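You operate a simulated robot arm through the tools that you are given. There is no shell and no other tool.

You run a simulated robot arm. Do the job below in one go: nothing can be reset, and whatever is moved stays where it is left.

Task
Read and sort the three cheques in the black rack.
Fine: run each through the white reader beside it; its display names the slot in the grey stepped rack, passed or refused.

The check looks at the end state, three seconds after you hand in, the way a careful person would. Anything else that was tipped, shoved, dropped, spilled or broken makes it a failure.

Robot
A 7-joint arm with a two-finger parallel gripper, fixed in place. Base frame: the origin is on the floor under the middle of its stand, x ahead of it, y to its left, z up; the work surface is at about z = 780. Readings come in mm, degrees, newtons and seconds.
It reaches about 964 mm from its shoulder. Its first joint turns from -166.0 to 166.0 degrees. Payload 1.57 kg.
The TCP is the grasp point between the finger pads, 30 mm short of the fingertips. In the tool frame z runs along the fingers and y along their closing line. The gripper opens to 110 mm. The fingers are 24 mm wide and 12 mm thick; the gripper's body (48 by 112 mm) begins 78 mm behind the TCP.
Orientation is that of the tool frame in the base frame, as [roll, pitch, yaw] about the fixed x, y, z axes, in that order (R = Rz(yaw) Ry(pitch) Rx(roll)). With the fingers straight down and closing along the base's y, the tool's x points along the base's -x, its y along +y and its z along -z.

Tools
- The arm moves only by the tool move_arm. Its argument "moves" is a list of rows, each an object (a shift or turn left out is 0, a gripper value left out holds the last) with "slide": the shift along the base's x, y, z in mm, a list of three; "delta_rot": the turn, a rotation vector about the base's x, y, z in degrees, a list of three; "jaw": the closure, from 0 (fully open) to 1 (shut). In form: [{"slide": [tx, ty, tz], "delta_rot": [ax, ay, az], "jaw": jaw}, ...]. A call has 1 to 20 rows; each row is the pose to reach, as a shift and turn from the pose commanded when the call began. Each row takes 0.2 s and may step no farther than 50 mm and 8.6 degrees from the row before; otherwise, or with a gripper value out of range, the whole call is refused. Where a pose cannot be reached the arm comes as near as it can. A force on the tool above 40 N (or 10 N above the force at the start of the call, whichever is more), or a blocked arm, ends the call early, and 0.2 s more pass. The fingers move at their own pace (about 108 mm/s each) and stop on an object; they squeeze with about 34 N. The grip force told is the motor's: it shows also when the fingers shut on nothing. Time passes only in rows, and 0.2 s behind the last, so rows that repeat a pose let the fingers close. The reply holds the time, the measured pose of the TCP, the force on the tool along the base axes, the opening and the grip force, in the units named above and with some noise, with the torque about the TCP (base axes, N m) and any sound that the robot's microphone picked up.
- Cameras (640 x 400 px; columns grow to the right, rows downward): "scene" is fixed at [399.6, -500.7, 1568.7]; the picture's right is [0.41, -0.91, 0.00], its down [-0.90, -0.41, -0.16] and it looks along [0.15, 0.07, -0.99] (base axes); focal length 258 px, centre (320, 200). "wrist" rides on the gripper at [70, 16, -141] in the tool frame; the picture's right is [-0.23, 0.97, 0.00], its down [-0.86, -0.20, -0.48] and it looks along [-0.47, -0.11, 0.88] (tool axes); focal length 222 px, centre (320, 200). There is no depth. A picture from a camera that has moved, and an enlarged one, comes with that camera's place and axes in the base frame and with its lens.
- capture(camera): a new picture of that camera. The clock stands still meanwhile.
- raise_lower(by): slides the trunk up (or, below 0, down) by that many mm; the arm rides with it, the base frame stays. It gives what a move gives, with no picture.
- inspect(camera, box): a new picture of the part [left, top, right, bottom] of that camera's present view, enlarged. The clock stands still meanwhile.
- hand_in(): hands the job in; it is judged then, once.

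Places have to be worked out from the pictures, the camera data and where the tool is seen. Open the gripper and draw the arm clear of the work before you hand the job in, unless the task says otherwise.

The tools are called after "Request:" as a command line: name --argument value ..., lists and objects as JSON in quotes. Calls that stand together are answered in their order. move_arm: Moves the arm, as the interface text tells. Its arguments: {"type":"object","properties":{"moves":{"type":"array"}},"required":["moves"]} The other tools are called the same way: raise_lower (by) moves the trunk up or down; capture (camera) takes a picture; inspect (camera, box) takes an enlarged picture of a part of a camera's view; hand_in () hands the job in.

At the start:

```text
t: 0.0
tool_pos: [601.8, -344.9, 1160.8]
orientation: [180.0, 0.0, 180.0]
ft_force: [1.0, 0.3, 0.0]
wrist_torque: [0.0, -0.01, -0.01]
opening: 110.0
grasp_force: 0.0
trunk travel left (down, up): [-425.0, 185.0]
```

scene: 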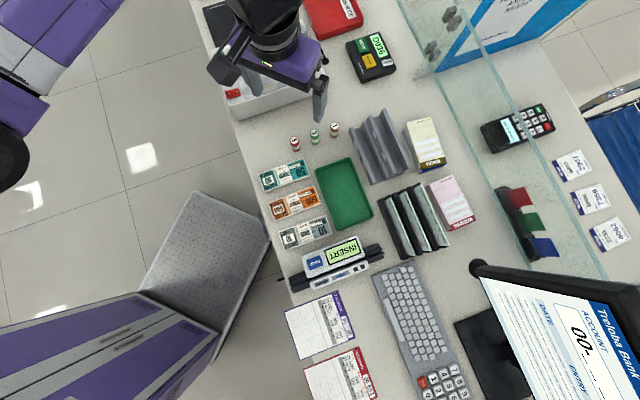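
wrist: 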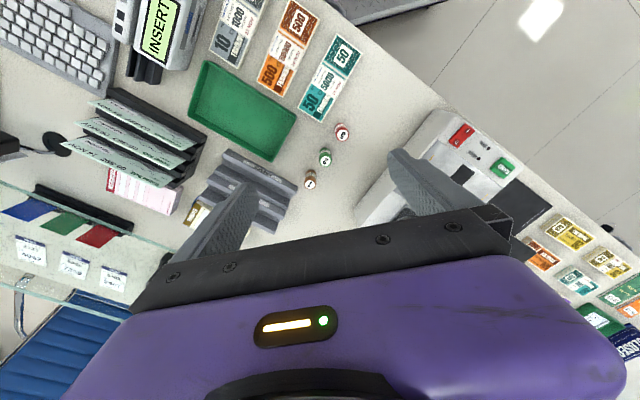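

I start by looking closely at the racks and the reader before moving anything.

Request:
inspect --camera "scene" --box '[340, 100, 480, 270]'

Request:
inspect --camera "scene" --box '[270, 220, 400, 300]'

Request:
inspect --camera "wrist" --box '[40, 0, 320, 230]'

```text
2.35 times, centred on (410, 185) of scene
camera zoom: at [399.6, -500.7, 1568.7], right [0.41, -0.91, 0.0], down [-0.9, -0.41, -0.16], along [0.15, 0.07, -0.99], focal length 606 px, centre (108, 235)
```

zoom: 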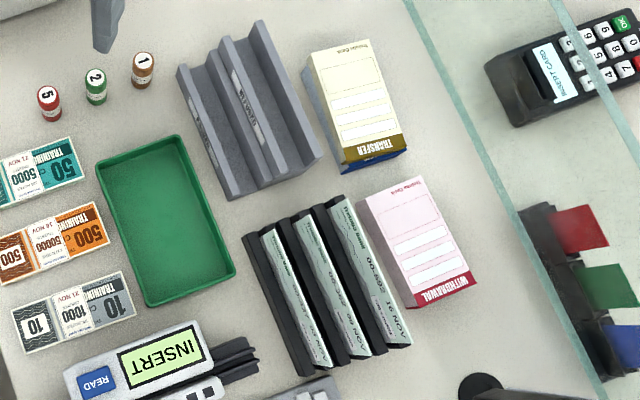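

```text
4.92 times, centred on (335, 260) of scene
camera zoom: at [399.6, -500.7, 1568.7], right [0.41, -0.91, 0.0], down [-0.9, -0.41, -0.16], along [0.15, 0.07, -0.99], focal length 1269 px, centre (246, -95)
```

zoom: 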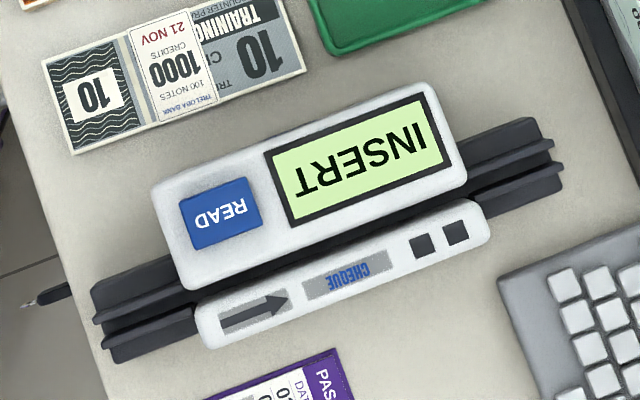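

```text
1.74 times, centred on (180, 115) of wrist
camera zoom: at [532.0, -329.4, 1301.4], right [0.23, 0.97, 0.0], down [0.86, -0.2, 0.48], along [0.47, -0.11, -0.88], focal length 386 px, centre (564, 348)
```

zoom: 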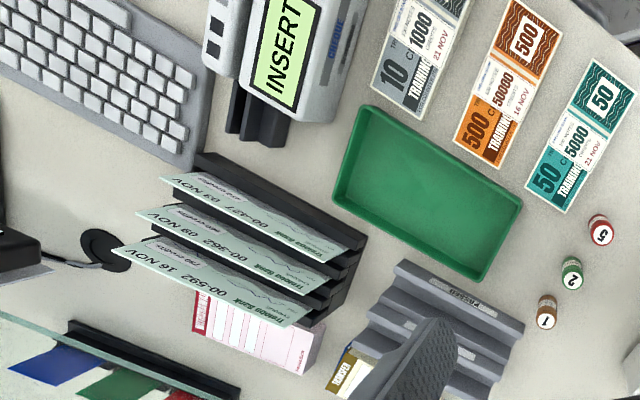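

The wrist zoom is crisp, so I zoom further on the black rack, the reader and the grey rack to learn their geometry.

Request:
inspect --camera "wrist" --box '[80, 70, 220, 200]'

Request:
inspect --camera "wrist" --box '[110, 0, 220, 90]'

Request:
inspect --camera "wrist" --box '[180, 130, 310, 240]'

Request:
inspect --camera "scene" --box '[345, 100, 415, 190]'

Request:
inspect --camera "scene" --box '[375, 175, 455, 265]'

```text
3.08 times, centred on (150, 135) of wrist
camera zoom: at [532.0, -329.4, 1301.4], right [0.23, 0.97, 0.0], down [0.86, -0.2, 0.48], along [0.47, -0.11, -0.88], focal length 684 px, centre (843, 400)
```

zoom: 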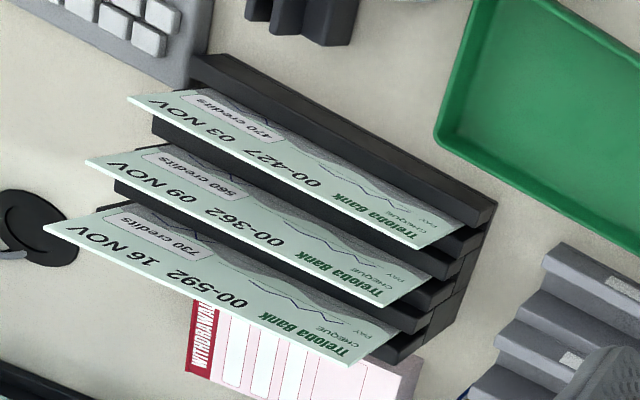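

```text
4.44 times, centred on (165, 45) of wrist
camera zoom: at [532.0, -329.4, 1301.4], right [0.23, 0.97, 0.0], down [0.86, -0.2, 0.48], along [0.47, -0.11, -0.88], focal length 987 px, centre (1009, 889)
```

zoom: 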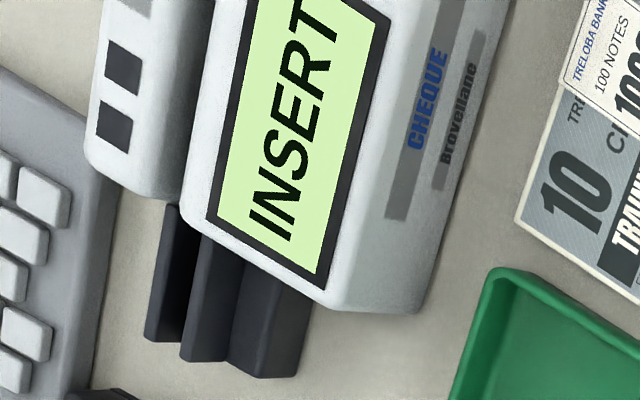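

```text
3.64 times, centred on (245, 185) of wrist
camera zoom: at [532.0, -329.4, 1301.4], right [0.23, 0.97, 0.0], down [0.86, -0.2, 0.48], along [0.47, -0.11, -0.88], focal length 808 px, centre (593, 254)
```

zoom: 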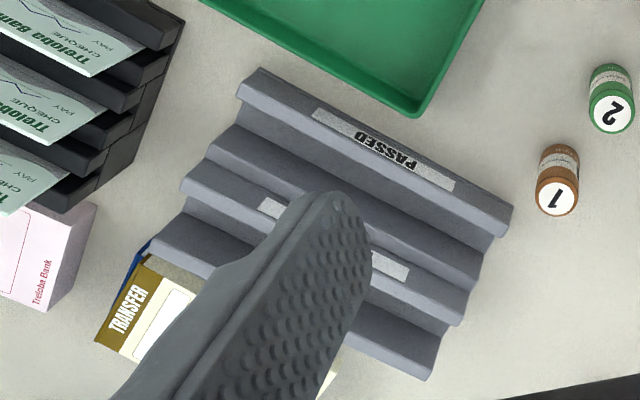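

```text
4.44 times, centred on (380, 145) of scene
camera zoom: at [399.6, -500.7, 1568.7], right [0.41, -0.91, 0.0], down [-0.9, -0.41, -0.16], along [0.15, 0.07, -0.99], focal length 1146 px, centre (53, 444)
```

zoom: 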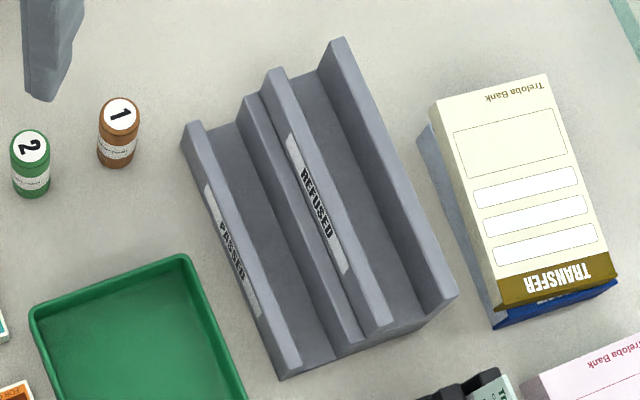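

```text
4.44 times, centred on (415, 220) of scene
camera zoom: at [399.6, -500.7, 1568.7], right [0.41, -0.91, 0.0], down [-0.9, -0.41, -0.16], along [0.15, 0.07, -0.99], focal length 1146 px, centre (-102, 111)
```

zoom: 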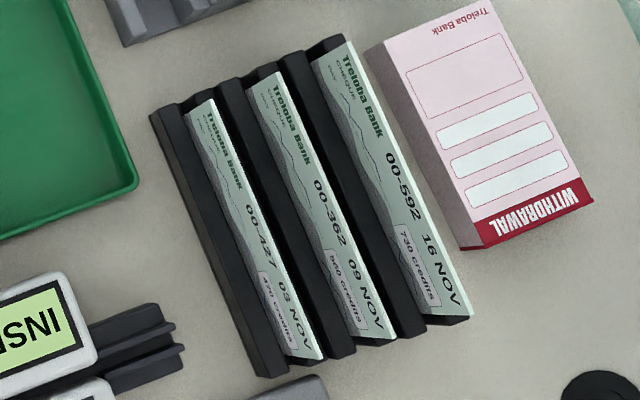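

Triangulating both views: cheque tops run along about 45° — cheque 1 (427) from (474,-749) to (596,-629) at z≈861, cheque 3 (592) from (526,-798) to (647,-679) at z≈912. I move high above the area and turn the wrist 45° to see it better and check reach.

Request:
move_arm --moves '[{"slide": [-20, -43, 0], "delta_rot": [0, 0, 7.5]}, {"slide": [-40, -86, 0], "delta_rot": [0, 0, 15]}, {"slide": [-60, -129, 0], "delta_rot": [0, 0, 22.5]}, {"slide": [-80, -172, 0], "delta_rot": [0, 0, 30]}, {"slide": [-100, -215, 0], "delta_rot": [0, 0, 37.5]}, {"slide": [-120, -258, 0], "delta_rot": [0, 0, 45]}]'

Request:
capture --camera "wrist"

Request:
capture --camera "scene"

```text
t: 1.4
tool_pos: [482.3, -601.4, 1159.8]
orientation: [180.0, 0.0, -134.8]
ft_force: [0.3, 0.6, -0.7]
wrist_torque: [-0.07, 0.05, -0.02]
opening: 109.9
grasp_force: 0.2
trunk travel left (down, up): [-425.0, 185.0]
```

```text
taken
camera wrist: at [422.5, -639.9, 1301.1], right [-0.53, 0.85, 0.0], down [0.74, 0.47, 0.48], along [0.41, 0.25, -0.88], focal length 222 px, centre (320, 200)
```

wrist: 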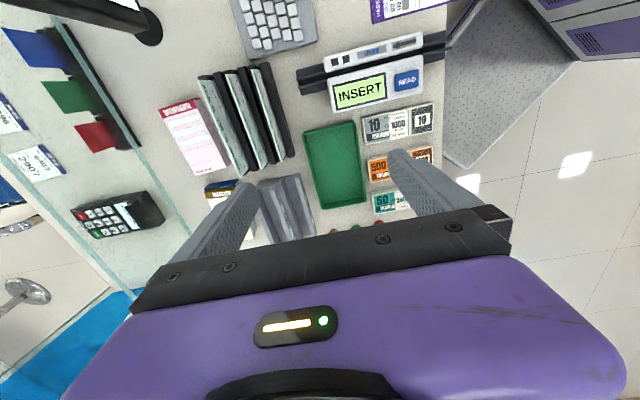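

```text
taken
```

scene: 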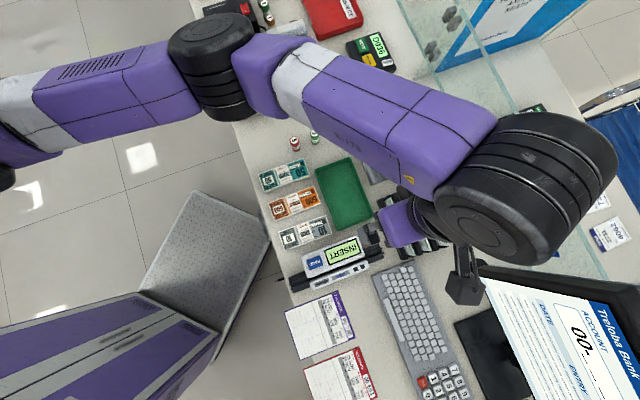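

Pose reached well; the whole work area is visible. I zoom on the reader and racks from here.

Request:
inspect --camera "wrist" --box '[290, 20, 450, 120]'

Request:
inspect --camera "wrist" --box '[180, 50, 320, 240]'

Request:
inspect --camera "wrist" --box '[0, 0, 240, 240]'

```text
4.00 times, centred on (370, 70) of wrist
camera zoom: at [422.5, -639.9, 1301.1], right [-0.53, 0.85, 0.0], down [0.74, 0.47, 0.48], along [0.41, 0.25, -0.88], focal length 888 px, centre (120, 720)
```

zoom: 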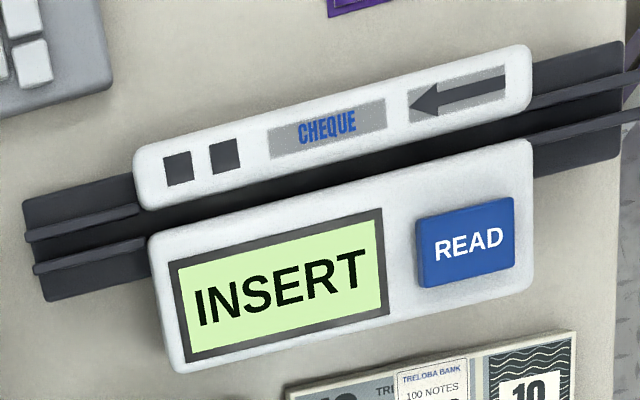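

```text
2.11 times, centred on (250, 145) of wrist
camera zoom: at [422.5, -639.9, 1301.1], right [-0.53, 0.85, 0.0], down [0.74, 0.47, 0.48], along [0.41, 0.25, -0.88], focal length 468 px, centre (467, 316)
```

zoom: 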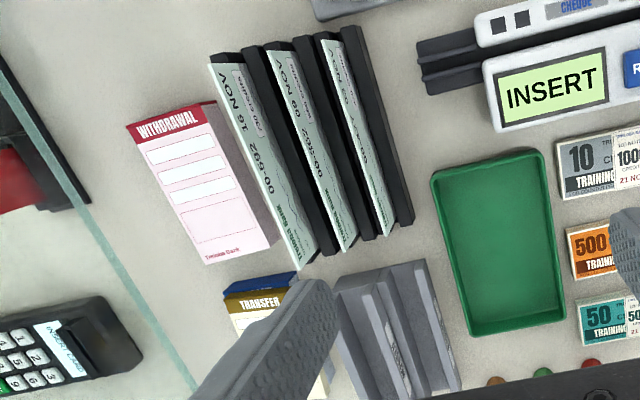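

```text
1.67 times, centred on (120, 120) of wrist
camera zoom: at [422.5, -639.9, 1301.1], right [-0.53, 0.85, 0.0], down [0.74, 0.47, 0.48], along [0.41, 0.25, -0.88], focal length 370 px, centre (653, 333)
```

zoom: 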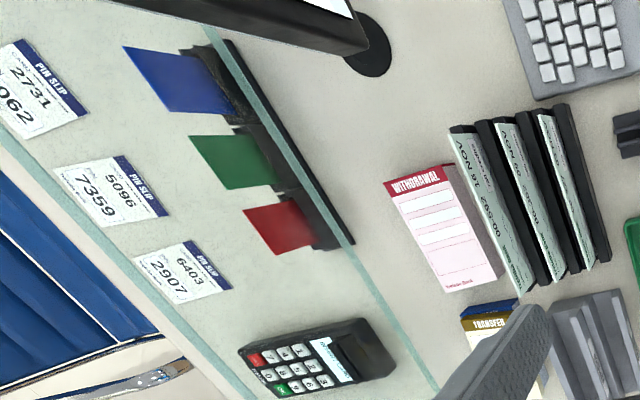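

The reader's arrow runs from the READ end toward the display end, i.e. along base (+x,−y); the grey rack has a front slot PASSED and a back slot REFUSED. I now test reach in free air above the farthest cheque.

Request:
move_arm --moves '[{"slide": [25, -33, -20]}, {"slide": [50, -66, -40]}, {"slide": [75, -100, -60]}, {"slide": [104, -137, -80]}, {"slide": [104, -137, -80]}]'

Request:
capture --camera "scene"

Request:
capture --camera "wrist"

```text
refused: row 4 steps farther than a row can; nothing moved
```

```text
taken
```

scene: 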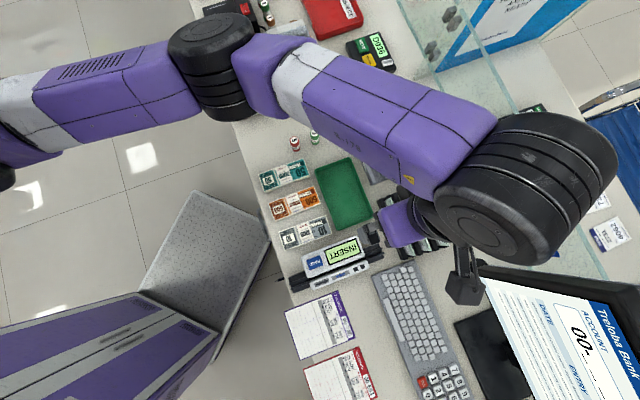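

```text
taken
camera wrist: at [422.5, -639.9, 1301.1], right [-0.53, 0.85, 0.0], down [0.74, 0.47, 0.48], along [0.41, 0.25, -0.88], focal length 222 px, centre (320, 200)
```

wrist: 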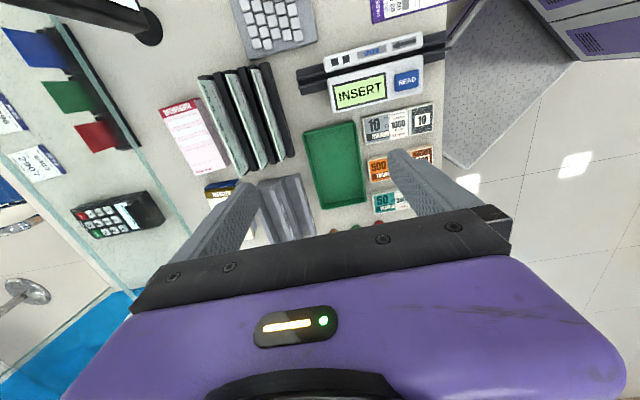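

A row was too long; I split the same motion into smaller steps.

Request:
move_arm --moves '[{"slide": [21, -28, -16]}, {"slide": [42, -56, -32]}, {"slide": [63, -84, -48]}, {"slide": [84, -112, -64]}, {"slide": [104, -137, -80]}, {"slide": [104, -137, -80]}]'

Request:
capture --camera "scene"

Request:
capture --camera "wrist"

```text
t: 2.8
tool_pos: [568.3, -670.9, 1080.1]
orientation: [179.9, 0.0, -135.0]
ft_force: [0.4, 0.8, 1.0]
wrist_torque: [0.02, 0.06, -0.02]
opening: 109.9
grasp_force: 0.1
out of reach, approached as far as the arm can: row 3, 4, 5, 6
trunk travel left (down, up): [-425.0, 185.0]
```

```text
taken
```

scene: 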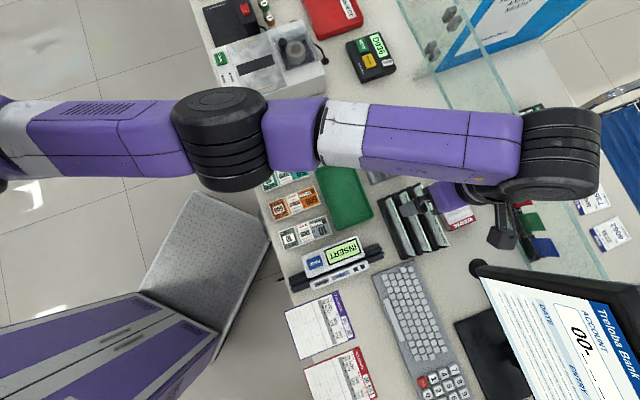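

```text
taken
camera wrist: at [506.6, -708.4, 1221.8], right [-0.53, 0.85, 0.0], down [0.75, 0.46, 0.48], along [0.41, 0.25, -0.88], focal length 222 px, centre (320, 200)
```

wrist: 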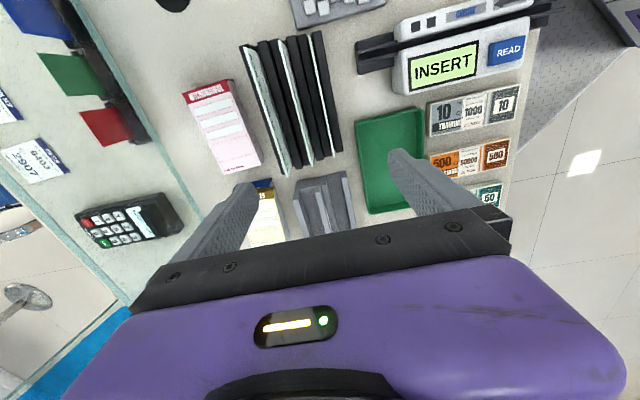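

At z=1080 straight-down reach ends around 880 mm radius. I probe lower (z≈1000, still above the cheque tops at 912) to see if the reach grows.

Request:
move_arm --moves '[{"slide": [0, 0, -40]}, {"slide": [0, 0, -80]}, {"slide": [0, 0, -80]}]'

```text
t: 3.6
tool_pos: [568.3, -673.3, 997.6]
orientation: [-180.0, 0.0, -135.0]
ft_force: [0.1, 0.3, -0.2]
wrist_torque: [0.03, 0.0, 0.01]
opening: 109.9
grasp_force: 0.2
trunk travel left (down, up): [-425.0, 185.0]
```

Request:
move_arm --moves '[{"slide": [6, -22, 0]}, {"slide": [12, -44, 0]}, {"slide": [18, -65, 0]}, {"slide": [18, -65, 0]}]'

```text
t: 4.6
tool_pos: [568.3, -675.7, 999.6]
orientation: [179.9, 0.0, -135.1]
ft_force: [0.2, 0.1, 0.5]
wrist_torque: [0.0, 0.0, -0.01]
opening: 109.8
grasp_force: 0.1
out of reach, approached as far as the arm can: row 1, 2, 3, 4
trunk travel left (down, up): [-425.0, 185.0]
```

Straight-down reach peaks near 883 mm radius around z≈1000; so cheques 2 and 3 need the trunk lowered and some outward tilt. I look at the rack from here to judge how the cheques stand.

Request:
inspect --camera "wrist" --box '[200, 0, 360, 200]'

Request:
inspect --camera "scene" --box '[375, 175, 455, 265]'

Request:
capture --camera "wrist"

```text
2.00 times, centred on (280, 100) of wrist
camera zoom: at [507.8, -714.0, 1142.2], right [-0.53, 0.85, 0.0], down [0.75, 0.46, 0.48], along [0.41, 0.25, -0.88], focal length 444 px, centre (400, 400)
```

zoom: 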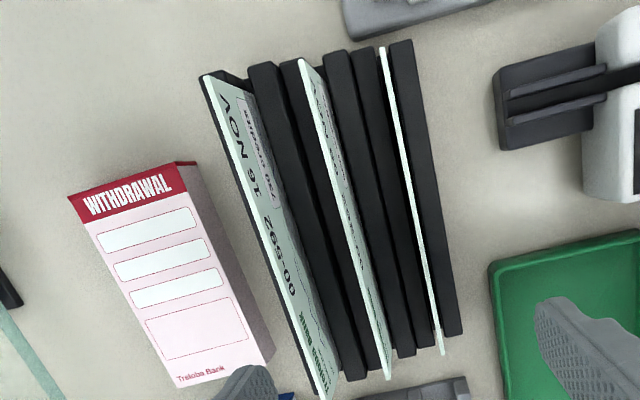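

```text
4.44 times, centred on (415, 220) of scene
camera zoom: at [399.6, -500.7, 1568.7], right [0.41, -0.91, 0.0], down [-0.9, -0.41, -0.16], along [0.15, 0.07, -0.99], focal length 1146 px, centre (-102, 111)
```

zoom: 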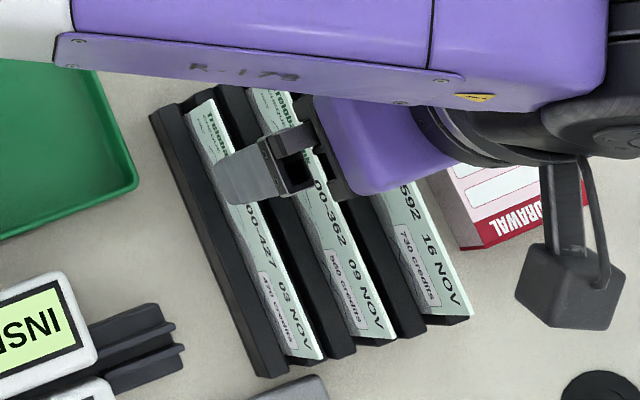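

```text
taken
camera wrist: at [507.8, -714.0, 1142.2], right [-0.53, 0.85, 0.0], down [0.75, 0.46, 0.48], along [0.41, 0.25, -0.88], focal length 222 px, centre (320, 200)
```

wrist: 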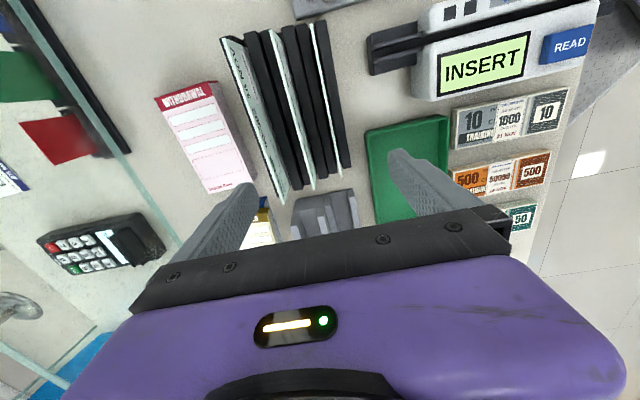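

Cheque 1 is seen edge-on, so the cheques stand upright; the reader's channel lies along x+y≈−217. I turn −90° and move over the reader's entry end to look down its channel.

Request:
move_arm --moves '[{"slide": [-15, 10, 20], "delta_rot": [0, 0, -7.5]}, {"slide": [-40, 25, 30], "delta_rot": [0, 0, -15]}, {"slide": [-65, 40, 30], "delta_rot": [0, 0, -22.5]}, {"slide": [-90, 55, 30], "delta_rot": [0, 0, -30]}, {"slide": [-115, 70, 30], "delta_rot": [0, 0, -37.5]}, {"slide": [-140, 85, 30], "delta_rot": [0, 0, -45]}, {"slide": [-165, 100, 30], "delta_rot": [0, 0, -52.5]}, {"slide": [-190, 115, 30], "delta_rot": [0, 0, -60]}, {"slide": [-215, 130, 20], "delta_rot": [0, 0, -67.5]}, {"slide": [-240, 145, 10], "delta_rot": [0, 0, -75]}, {"slide": [-262, 160, 0], "delta_rot": [0, 0, -82.5]}, {"slide": [-280, 172, 0], "delta_rot": [0, 0, -90]}, {"slide": [-280, 172, 0], "delta_rot": [0, 0, -90]}]'

Request:
capture --camera "wrist"

Request:
capture --camera "scene"

```text
t: 7.4
tool_pos: [288.1, -503.2, 997.6]
orientation: [-180.0, 0.0, 134.9]
ft_force: [-0.7, -0.6, -1.5]
wrist_torque: [0.02, 0.01, 0.0]
opening: 110.2
grasp_force: 0.0
trunk travel left (down, up): [-425.0, 185.0]
```

```text
taken
camera wrist: at [250.9, -441.8, 1139.4], right [0.85, 0.53, 0.0], down [0.46, -0.75, 0.48], along [0.25, -0.41, -0.88], focal length 222 px, centre (320, 200)
```

wrist: 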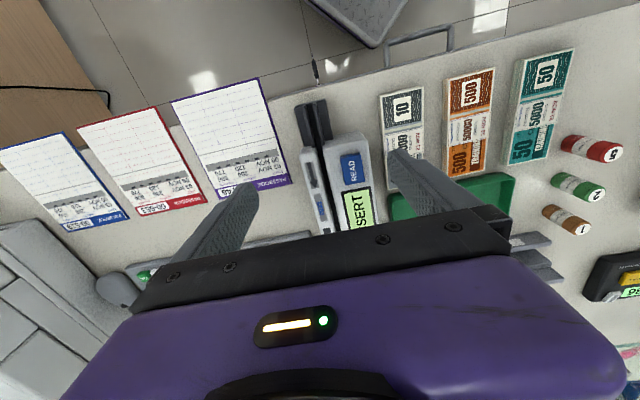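

```text
taken
```

scene: 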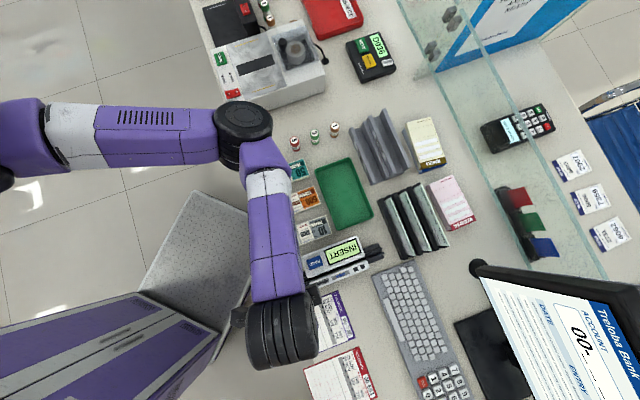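

Request:
inspect --camera "wrist" --box '[285, 90, 395, 240]'

Request:
inspect --camera "wrist" --box '[0, 60, 300, 240]'

Request:
inspect --camera "scene" --box '[290, 220, 390, 300]'

```text
2.67 times, centred on (340, 165) of wrist
camera zoom: at [250.9, -441.8, 1139.4], right [0.85, 0.53, 0.0], down [0.46, -0.75, 0.48], along [0.25, -0.41, -0.88], focal length 592 px, centre (267, 293)
```

zoom: 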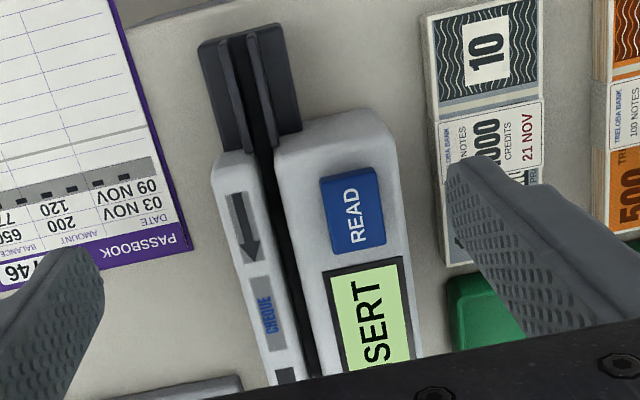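

```text
2.13 times, centred on (150, 150) of wrist
camera zoom: at [250.9, -441.8, 1139.4], right [0.85, 0.53, 0.0], down [0.46, -0.75, 0.48], along [0.25, -0.41, -0.88], focal length 474 px, centre (683, 307)
```

zoom: 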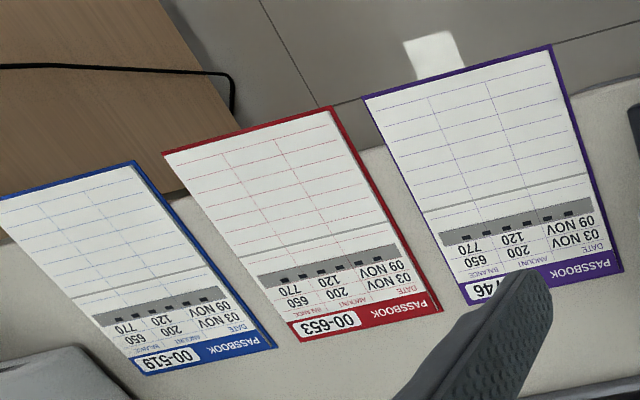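

```text
5.00 times, centred on (340, 260) of scene
camera zoom: at [399.6, -500.7, 1568.7], right [0.41, -0.91, 0.0], down [-0.9, -0.41, -0.16], along [0.15, 0.07, -0.99], focal length 1289 px, centre (220, -100)
```

zoom: 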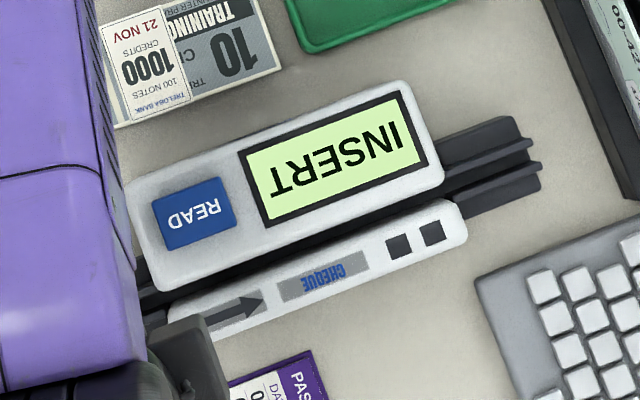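

The channel and its guide ridges are clearly visible. I zoom more on the entry end and channel to fix its line precisely.

Request:
inspect --camera "wrist" --box '[305, 95, 361, 130]'

Request:
inspect --camera "wrist" --box '[300, 130, 380, 180]'

Request:
inspect --camera "scene" --box '[340, 235, 390, 270]'

```text
11.43 times, centred on (333, 112) of wrist
camera zoom: at [250.9, -441.8, 1139.4], right [0.85, 0.53, 0.0], down [0.46, -0.75, 0.48], along [0.25, -0.41, -0.88], focal length 2538 px, centre (171, 1200)
```

zoom: 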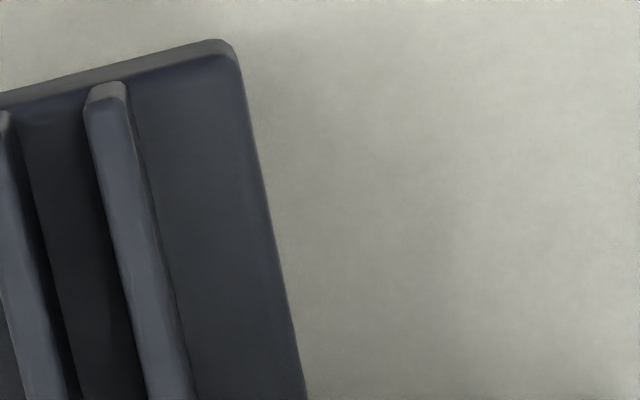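

```text
8.00 times, centred on (340, 155) of wrist
camera zoom: at [250.9, -441.8, 1139.4], right [0.85, 0.53, 0.0], down [0.46, -0.75, 0.48], along [0.25, -0.41, -0.88], focal length 1777 px, centre (160, 560)
```

zoom: 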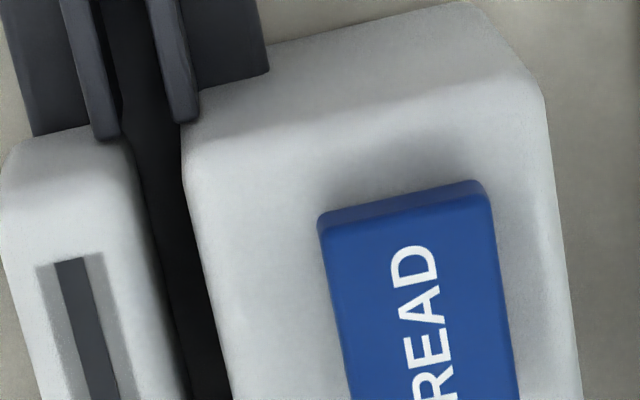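

```text
11.43 times, centred on (365, 252) of scene
camera zoom: at [399.6, -500.7, 1568.7], right [0.41, -0.91, 0.0], down [-0.9, -0.41, -0.16], along [0.15, 0.07, -0.99], focal length 2946 px, centre (-194, -400)
```

zoom: 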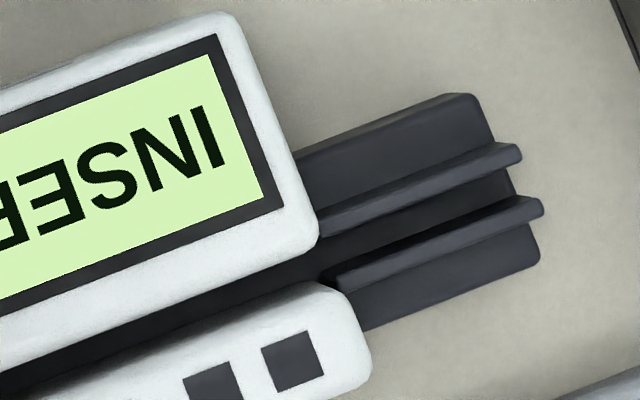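

Measurements: channel line t=(x+y)/√2≈−155, body top z≈848, ridges ≈821, plates ≈800–805. Now I go back above cheque 1 (middle ≈ (534.6,−688.7), top 861) with the fingers part-closed to 24 mm.

Request:
move_arm --moves '[{"slide": [5, -5, 25], "delta_rot": [0, 0, 7.5], "jaw": 0.78}, {"slide": [25, -20, 40], "delta_rot": [0, 0, 15]}, {"slide": [45, -35, 40], "delta_rot": [0, 0, 22.5]}, {"slide": [65, -50, 40], "delta_rot": [0, 0, 30]}, {"slide": [88, -66, 40], "delta_rot": [0, 0, 37.5]}, {"slide": [110, -82, 40], "delta_rot": [0, 0, 45]}, {"slide": [132, -98, 40], "delta_rot": [0, 0, 52.5]}, {"slide": [155, -115, 40], "delta_rot": [0, 0, 60]}, {"slide": [178, -132, 40], "delta_rot": [0, 0, 67.5]}, {"slide": [201, -150, 36], "delta_rot": [0, 0, 75]}, {"slide": [224, -168, 33], "delta_rot": [0, 0, 82.5]}, {"slide": [246.5, -185.5, 32], "delta_rot": [0, 0, 90]}, {"slide": [246.5, -185.5, 32], "delta_rot": [0, 0, 90]}]'

Request:
raise_lower --by -105

Request:
capture --camera "wrist"

Request:
capture --camera "scene"

```text
t: 10.2
tool_pos: [531.9, -687.8, 1032.8]
orientation: [-180.0, 0.0, -135.0]
ft_force: [0.4, 0.1, -0.2]
wrist_torque: [0.01, 0.02, 0.02]
opening: 24.3
grasp_force: 0.0
out of reach, approached as far as the arm can: row 12, 13
trunk travel left (down, up): [-425.0, 185.0]
```

```text
t: 11.6
tool_pos: [533.1, -687.1, 927.4]
orientation: [-179.9, 0.0, -135.1]
ft_force: [-0.1, -0.3, -0.4]
wrist_torque: [0.01, -0.02, 0.01]
opening: 24.3
grasp_force: 0.1
trunk travel left (down, up): [-320.0, 290.0]
```

```text
taken
camera wrist: at [472.4, -724.6, 1069.3], right [-0.53, 0.85, 0.0], down [0.75, 0.46, 0.48], along [0.41, 0.25, -0.88], focal length 222 px, centre (320, 200)
```

wrist: 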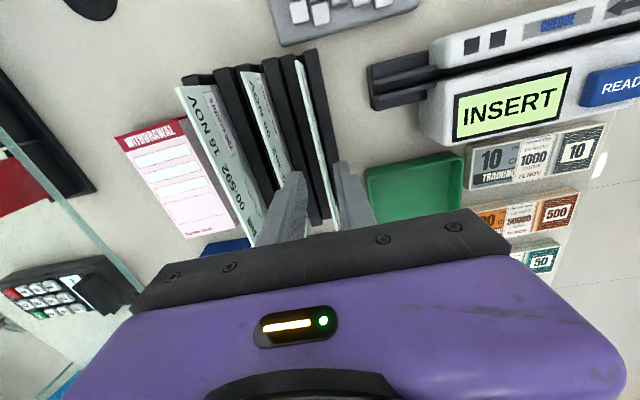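

```text
taken
```

scene: 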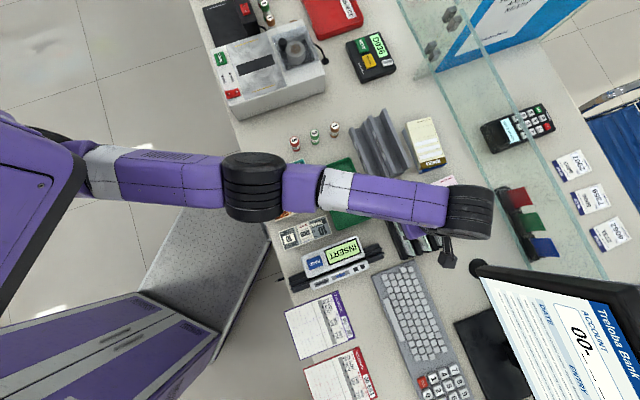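

Trunk lowered; TCP at z≈927 above cheque 1. I zoom in to check that the two fingers straddle cheque 1.

Request:
inspect --camera "wrist" --box '[170, 40, 410, 260]'

Request:
inspect --camera "scene" --box '[370, 180, 480, 270]'

```text
1.82 times, centred on (290, 150) of wrist
camera zoom: at [472.4, -724.6, 1069.3], right [-0.53, 0.85, 0.0], down [0.75, 0.46, 0.48], along [0.41, 0.25, -0.88], focal length 404 px, centre (374, 291)
```

zoom: 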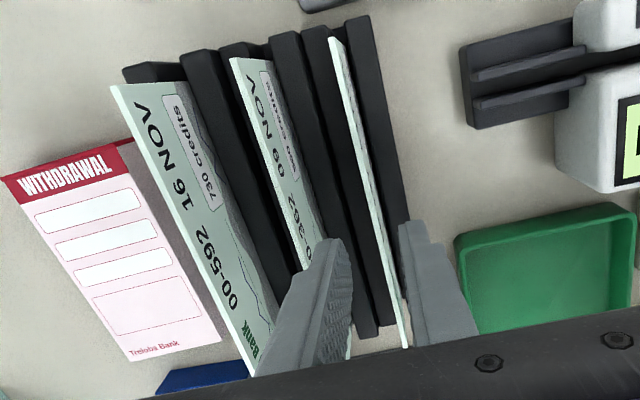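

```text
4.44 times, centred on (425, 225) of scene
camera zoom: at [399.6, -500.7, 1568.7], right [0.41, -0.91, 0.0], down [-0.9, -0.41, -0.16], along [0.15, 0.07, -0.99], focal length 1146 px, centre (-147, 89)
```

zoom: 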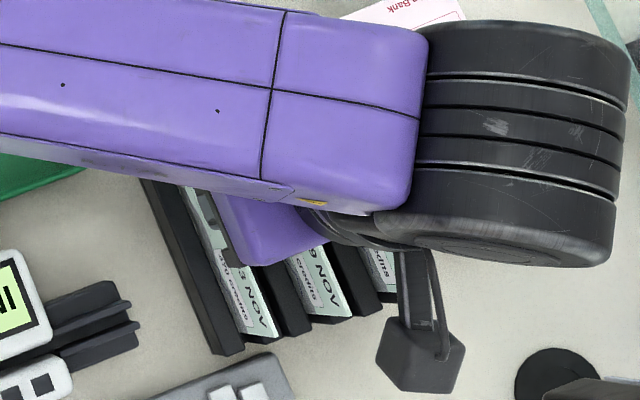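

Fingers straddle cheque 1 (s≈862, fingers centred at s≈862.8). I lower 54 mm to TCP z≈873 so the tips overlap the top ~18 mm of the cheque, without closing yet.

Request:
move_arm --moves '[{"slide": [0, 0, -18], "jaw": 0.78}, {"slide": [0, 0, -36]}, {"slide": [0, 0, -54]}, {"slide": [0, 0, -54]}]'

Request:
inspect --camera "wrist" --box '[220, 60, 420, 240]'

```text
t: 12.6
tool_pos: [531.5, -688.8, 873.8]
orientation: [-180.0, 0.0, -135.0]
ft_force: [0.7, 0.0, 0.3]
wrist_torque: [0.01, -0.01, 0.01]
opening: 23.8
grasp_force: 0.0
trunk travel left (down, up): [-320.0, 290.0]
```

```text
2.22 times, centred on (320, 150) of wrist
camera zoom: at [470.9, -725.0, 1015.7], right [-0.53, 0.85, 0.0], down [0.75, 0.46, 0.48], along [0.41, 0.25, -0.88], focal length 494 px, centre (320, 311)
```

zoom: 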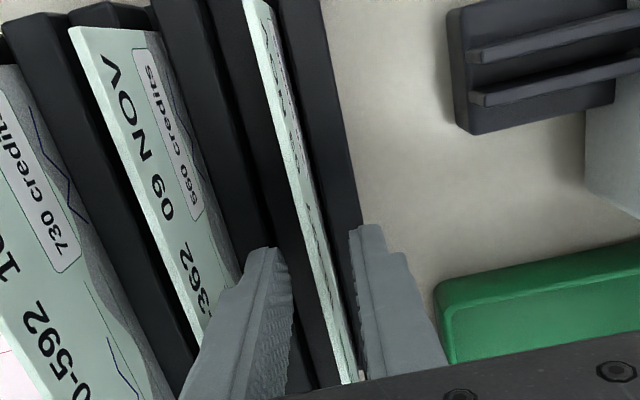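

Cheque 1 sits between the fingers. I close the gripper and hold still while it grips.

Request:
move_arm --moves '[{"slide": [0, 0, 0], "jaw": 0.9}, {"slide": [0, 0, 0], "jaw": 1.0}, {"slide": [0, 0, 0], "jaw": 1.0}, {"slide": [0, 0, 0], "jaw": 1.0}]'

```text
t: 13.6
tool_pos: [531.5, -686.5, 874.2]
orientation: [179.9, 0.0, -134.9]
ft_force: [0.0, -0.2, -0.4]
wrist_torque: [0.0, 0.06, 0.02]
opening: 1.2
grasp_force: 23.2
trunk travel left (down, up): [-320.0, 290.0]
```

Opening 1.2 mm with 23 N: it holds the cheque. I lift straight up in small steps and look.

Request:
move_arm --moves '[{"slide": [0, 0, 15]}, {"slide": [0, 0, 35]}, {"slide": [0, 0, 55]}, {"slide": [0, 0, 75]}, {"slide": [0, 0, 90]}, {"slide": [0, 0, 90]}]'

Request:
capture --camera "wrist"

Request:
capture --camera "scene"

```text
t: 15.0
tool_pos: [535.4, -685.4, 962.0]
orientation: [-180.0, 0.0, -135.1]
ft_force: [-0.3, 0.5, -0.1]
wrist_torque: [0.02, -0.05, 0.06]
opening: 1.2
grasp_force: 23.1
trunk travel left (down, up): [-320.0, 290.0]
```

```text
taken
camera wrist: at [474.0, -723.1, 1104.5], right [-0.53, 0.85, 0.0], down [0.75, 0.46, 0.48], along [0.41, 0.25, -0.88], focal length 222 px, centre (320, 200)
```

wrist: 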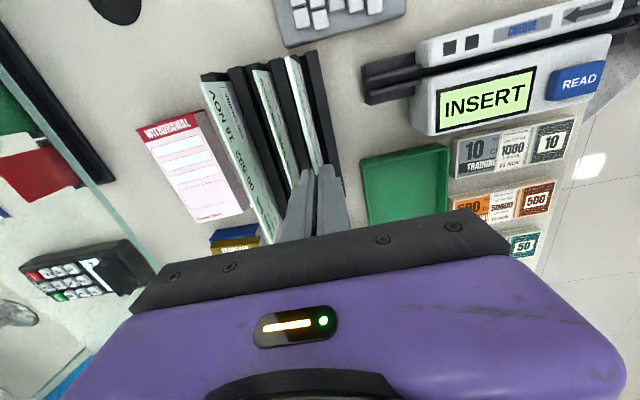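

```text
taken
```

scene: 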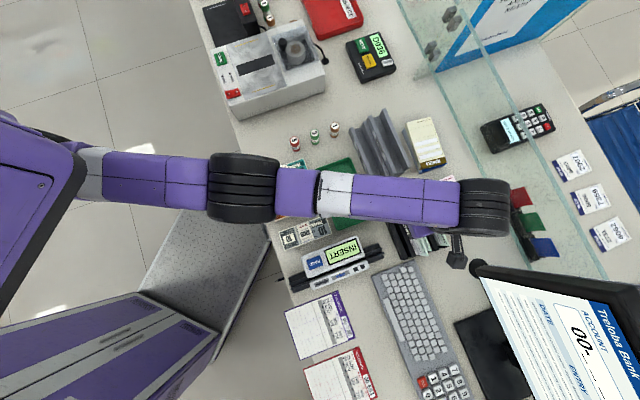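

Request:
inspect --camera "wrist" --box '[190, 40, 400, 250]'

Request:
inspect --camera "scene" --box '[370, 190, 470, 270]'

```text
1.90 times, centred on (295, 145) of wrist
camera zoom: at [474.0, -723.1, 1104.5], right [-0.53, 0.85, 0.0], down [0.75, 0.46, 0.48], along [0.41, 0.25, -0.88], focal length 423 px, centre (368, 305)
```

zoom: 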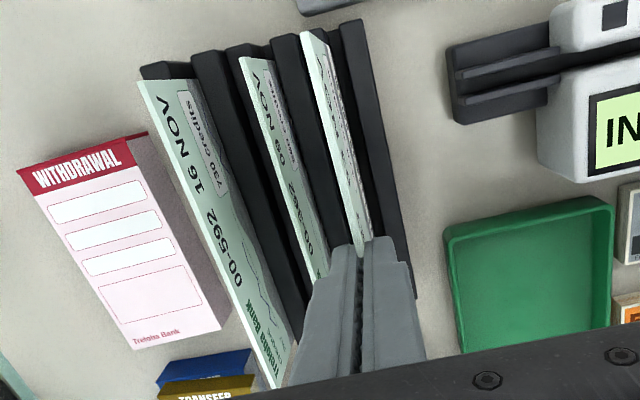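

```text
5.00 times, centred on (420, 230) of scene
camera zoom: at [399.6, -500.7, 1568.7], right [0.41, -0.91, 0.0], down [-0.9, -0.41, -0.16], along [0.15, 0.07, -0.99], focal length 1289 px, centre (-180, 50)
```

zoom: 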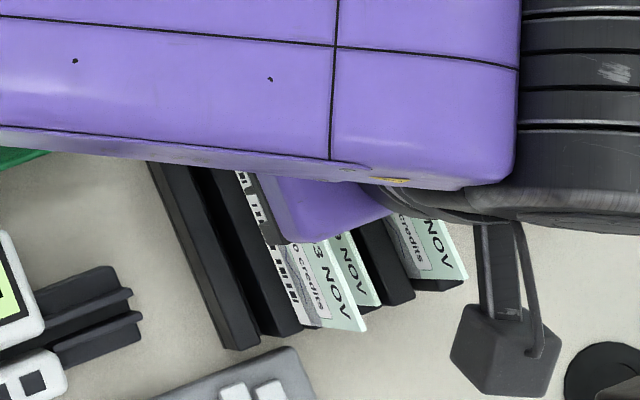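

The cheque has lifted out, showing its code line along the bottom. I zoom to measure its height from the scene camera.

Request:
inspect --camera "scene" --box '[400, 220, 450, 260]'

```text
10.00 times, centred on (425, 240) of scene
camera zoom: at [399.6, -500.7, 1568.7], right [0.41, -0.91, 0.0], down [-0.9, -0.41, -0.16], along [0.15, 0.07, -0.99], focal length 2578 px, centre (-730, -200)
```

zoom: 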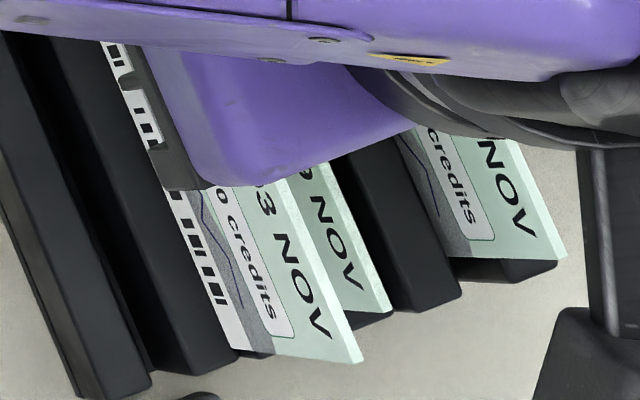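

Cheque is ≈80 mm tall, so its bottom hangs ≈89 mm below the TCP. I carry it away from the rack toward −s, then turn −90° and stop above the reader's entry end (TCP ≈ (237,−456,992)).

Request:
move_arm --moves '[{"slide": [-20, 20, 15]}, {"slide": [-50, 48, 30]}, {"slide": [-75, 70, 30], "delta_rot": [0, 0, -7.5]}, {"slide": [-100, 90, 30], "delta_rot": [0, 0, -15]}, {"slide": [-125, 110, 30], "delta_rot": [0, 0, -22.5]}, {"slide": [-150, 128, 30], "delta_rot": [0, 0, -30]}, {"slide": [-175, 146, 30], "delta_rot": [0, 0, -37.5]}, {"slide": [-200, 162, 30], "delta_rot": [0, 0, -45]}, {"slide": [-222, 178, 30], "delta_rot": [0, 0, -52.5]}, {"slide": [-244, 192, 30], "delta_rot": [0, 0, -60]}, {"slide": [-262, 204, 30], "delta_rot": [0, 0, -67.5]}, {"slide": [-278, 214, 30], "delta_rot": [0, 0, -75]}, {"slide": [-290, 222, 30], "delta_rot": [0, 0, -82.5]}, {"slide": [-298.5, 229.3, 30], "delta_rot": [0, 0, -90]}, {"slide": [-298.5, 229.3, 30], "delta_rot": [0, 0, -90]}]'

Request:
capture --camera "wrist"

Request:
capture --camera "scene"

```text
t: 18.2
tool_pos: [180.4, -699.7, 1023.0]
orientation: [-179.9, -0.1, 134.9]
ft_force: [0.3, -0.5, 0.0]
wrist_torque: [0.0, -0.01, -0.06]
opening: 1.0
grasp_force: 23.6
out of reach, approached as far as the arm can: row 1, 2, 3, 4, 5, 6, 7, 8, 9, 10, 11, 12, 13, 14, 15
trunk travel left (down, up): [-320.0, 290.0]
```

```text
taken
camera wrist: at [142.9, -638.3, 1164.8], right [0.85, 0.53, 0.0], down [0.46, -0.75, 0.48], along [0.25, -0.41, -0.88], focal length 222 px, centre (320, 200)
```

wrist: 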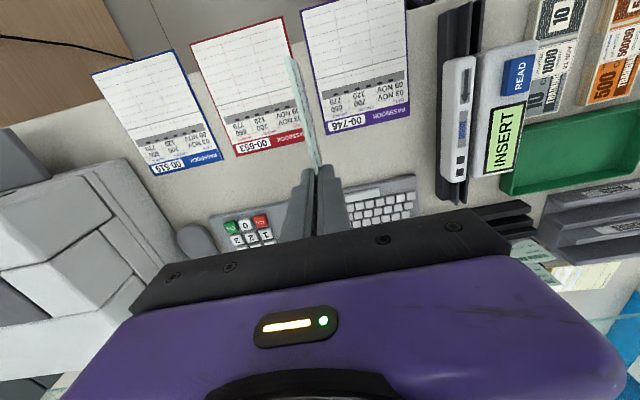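

```text
taken
```

scene: 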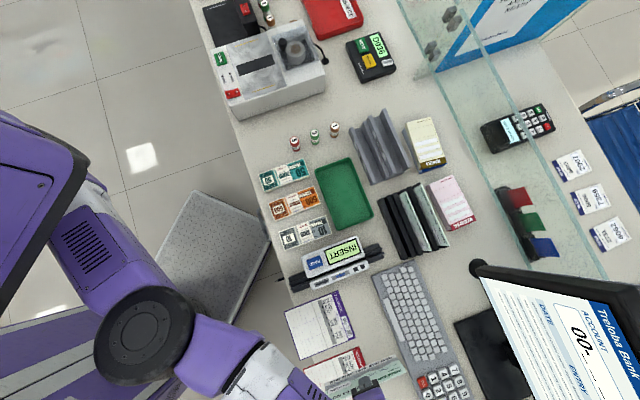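

The solver swung the arm to an odd posture and stopped at (180,−700,1023), though nothing was touched and the cheque is still held. I try a small step back toward the reader to see how it responds.

Request:
move_arm --moves '[{"slide": [10, 35, 0]}, {"slide": [10, 35, 0]}]'

```text
t: 18.8
tool_pos: [190.7, -699.8, 1024.2]
orientation: [179.9, -0.2, 135.0]
ft_force: [0.4, -0.3, -0.5]
wrist_torque: [0.02, 0.01, -0.02]
opening: 1.3
grasp_force: 23.3
out of reach, approached as far as the arm can: row 1, 2
trunk travel left (down, up): [-320.0, 290.0]
```

Request:
move_arm --moves '[{"slide": [40, 0, 0]}, {"slide": [80, 20, 0]}, {"slide": [120, 40, 0]}, {"slide": [120, 40, 0]}]'

Request:
capture --camera "scene"

```text
t: 19.8
tool_pos: [319.5, -708.7, 1034.5]
orientation: [179.9, -0.1, 135.0]
ft_force: [-0.9, 0.3, 0.1]
wrist_torque: [0.01, 0.04, 0.0]
opening: 1.2
grasp_force: 22.9
out of reach, approached as far as the arm can: row 1, 2, 3, 4
trunk travel left (down, up): [-320.0, 290.0]
```

```text
taken
```

scene: 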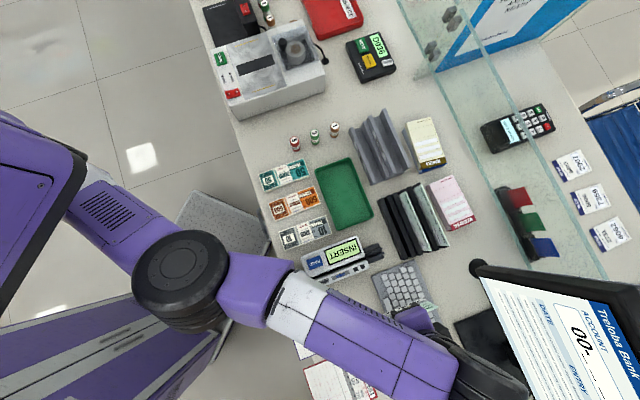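

Analysis: the arm's shoulder seems offset near (364,−121), and at cheque 1 the arm went fully straight, so its elbow crossed to the wrong side and cannot fold in. I move back along the outer arc (high, z≈1034) and undo some of the turn, then check the elbow.

Request:
move_arm --moves '[{"slide": [40, -2, 0], "delta_rot": [0, 0, 8]}, {"slide": [80, -2, 0], "delta_rot": [0, 0, 16]}, {"slide": [120, 2, 0], "delta_rot": [0, 0, 24]}, {"slide": [160, 8, 0], "delta_rot": [0, 0, 32]}, {"slide": [200, 18, 0], "delta_rot": [0, 0, 40]}, {"slide": [200, 18, 0], "delta_rot": [0, 0, 45]}]'

Request:
capture --camera "scene"

```text
t: 21.2
tool_pos: [523.7, -678.3, 1033.2]
orientation: [180.0, 0.0, -179.9]
ft_force: [0.2, -0.2, -0.5]
wrist_torque: [-0.01, -0.04, 0.05]
opening: 1.0
grasp_force: 23.4
out of reach, approached as far as the arm can: row 4, 5, 6
trunk travel left (down, up): [-320.0, 290.0]
```

```text
taken
```

scene: 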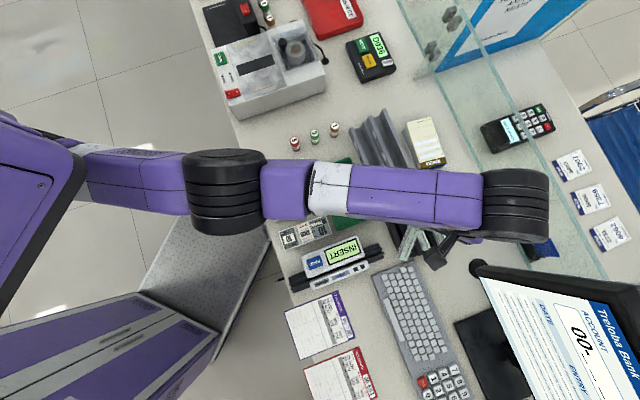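

Still slightly bent to the wrong side. I push the target outward in free air so the arm straightens, hoping the elbow crosses back, and look again.

Request:
move_arm --moves '[{"slide": [8, -29, 0]}, {"slide": [16, -58, 0]}, {"slide": [16, -58, 0]}]'

Request:
capture --camera "scene"

```text
t: 22.0
tool_pos: [525.7, -678.9, 1034.5]
orientation: [-180.0, 0.1, 179.9]
ft_force: [-0.5, -0.2, 0.1]
wrist_torque: [0.0, 0.02, 0.02]
opening: 1.2
grasp_force: 22.6
out of reach, approached as far as the arm can: row 1, 2, 3
trunk travel left (down, up): [-320.0, 290.0]
```

```text
taken
```

scene: 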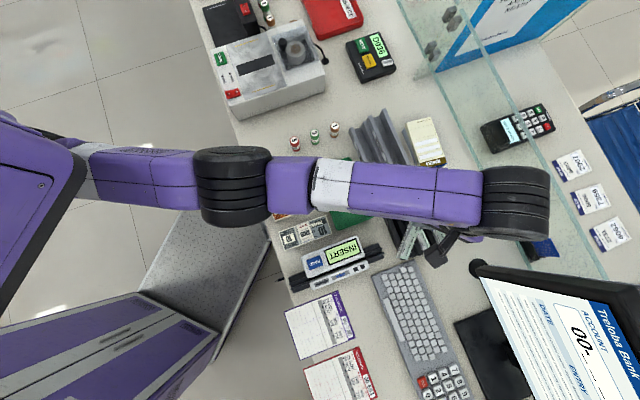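

Request:
move_arm --moves '[{"slide": [0, 20, 0]}, {"slide": [0, 40, 0]}, {"slide": [0, 40, 0]}]'

Request:
capture --camera "scene"

```text
t: 22.8
tool_pos: [527.6, -634.6, 1034.9]
orientation: [180.0, 0.0, 180.0]
ft_force: [-0.2, -0.5, -0.2]
wrist_torque: [0.0, 0.0, 0.03]
opening: 1.3
grasp_force: 23.6
out of reach, approached as far as the arm can: row 1
trunk travel left (down, up): [-320.0, 290.0]
```

```text
taken
```

scene: 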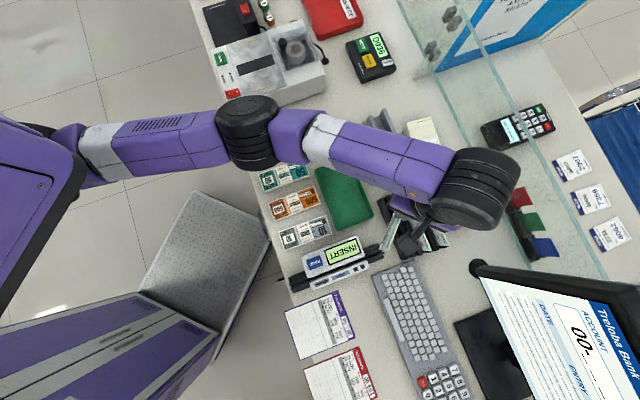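

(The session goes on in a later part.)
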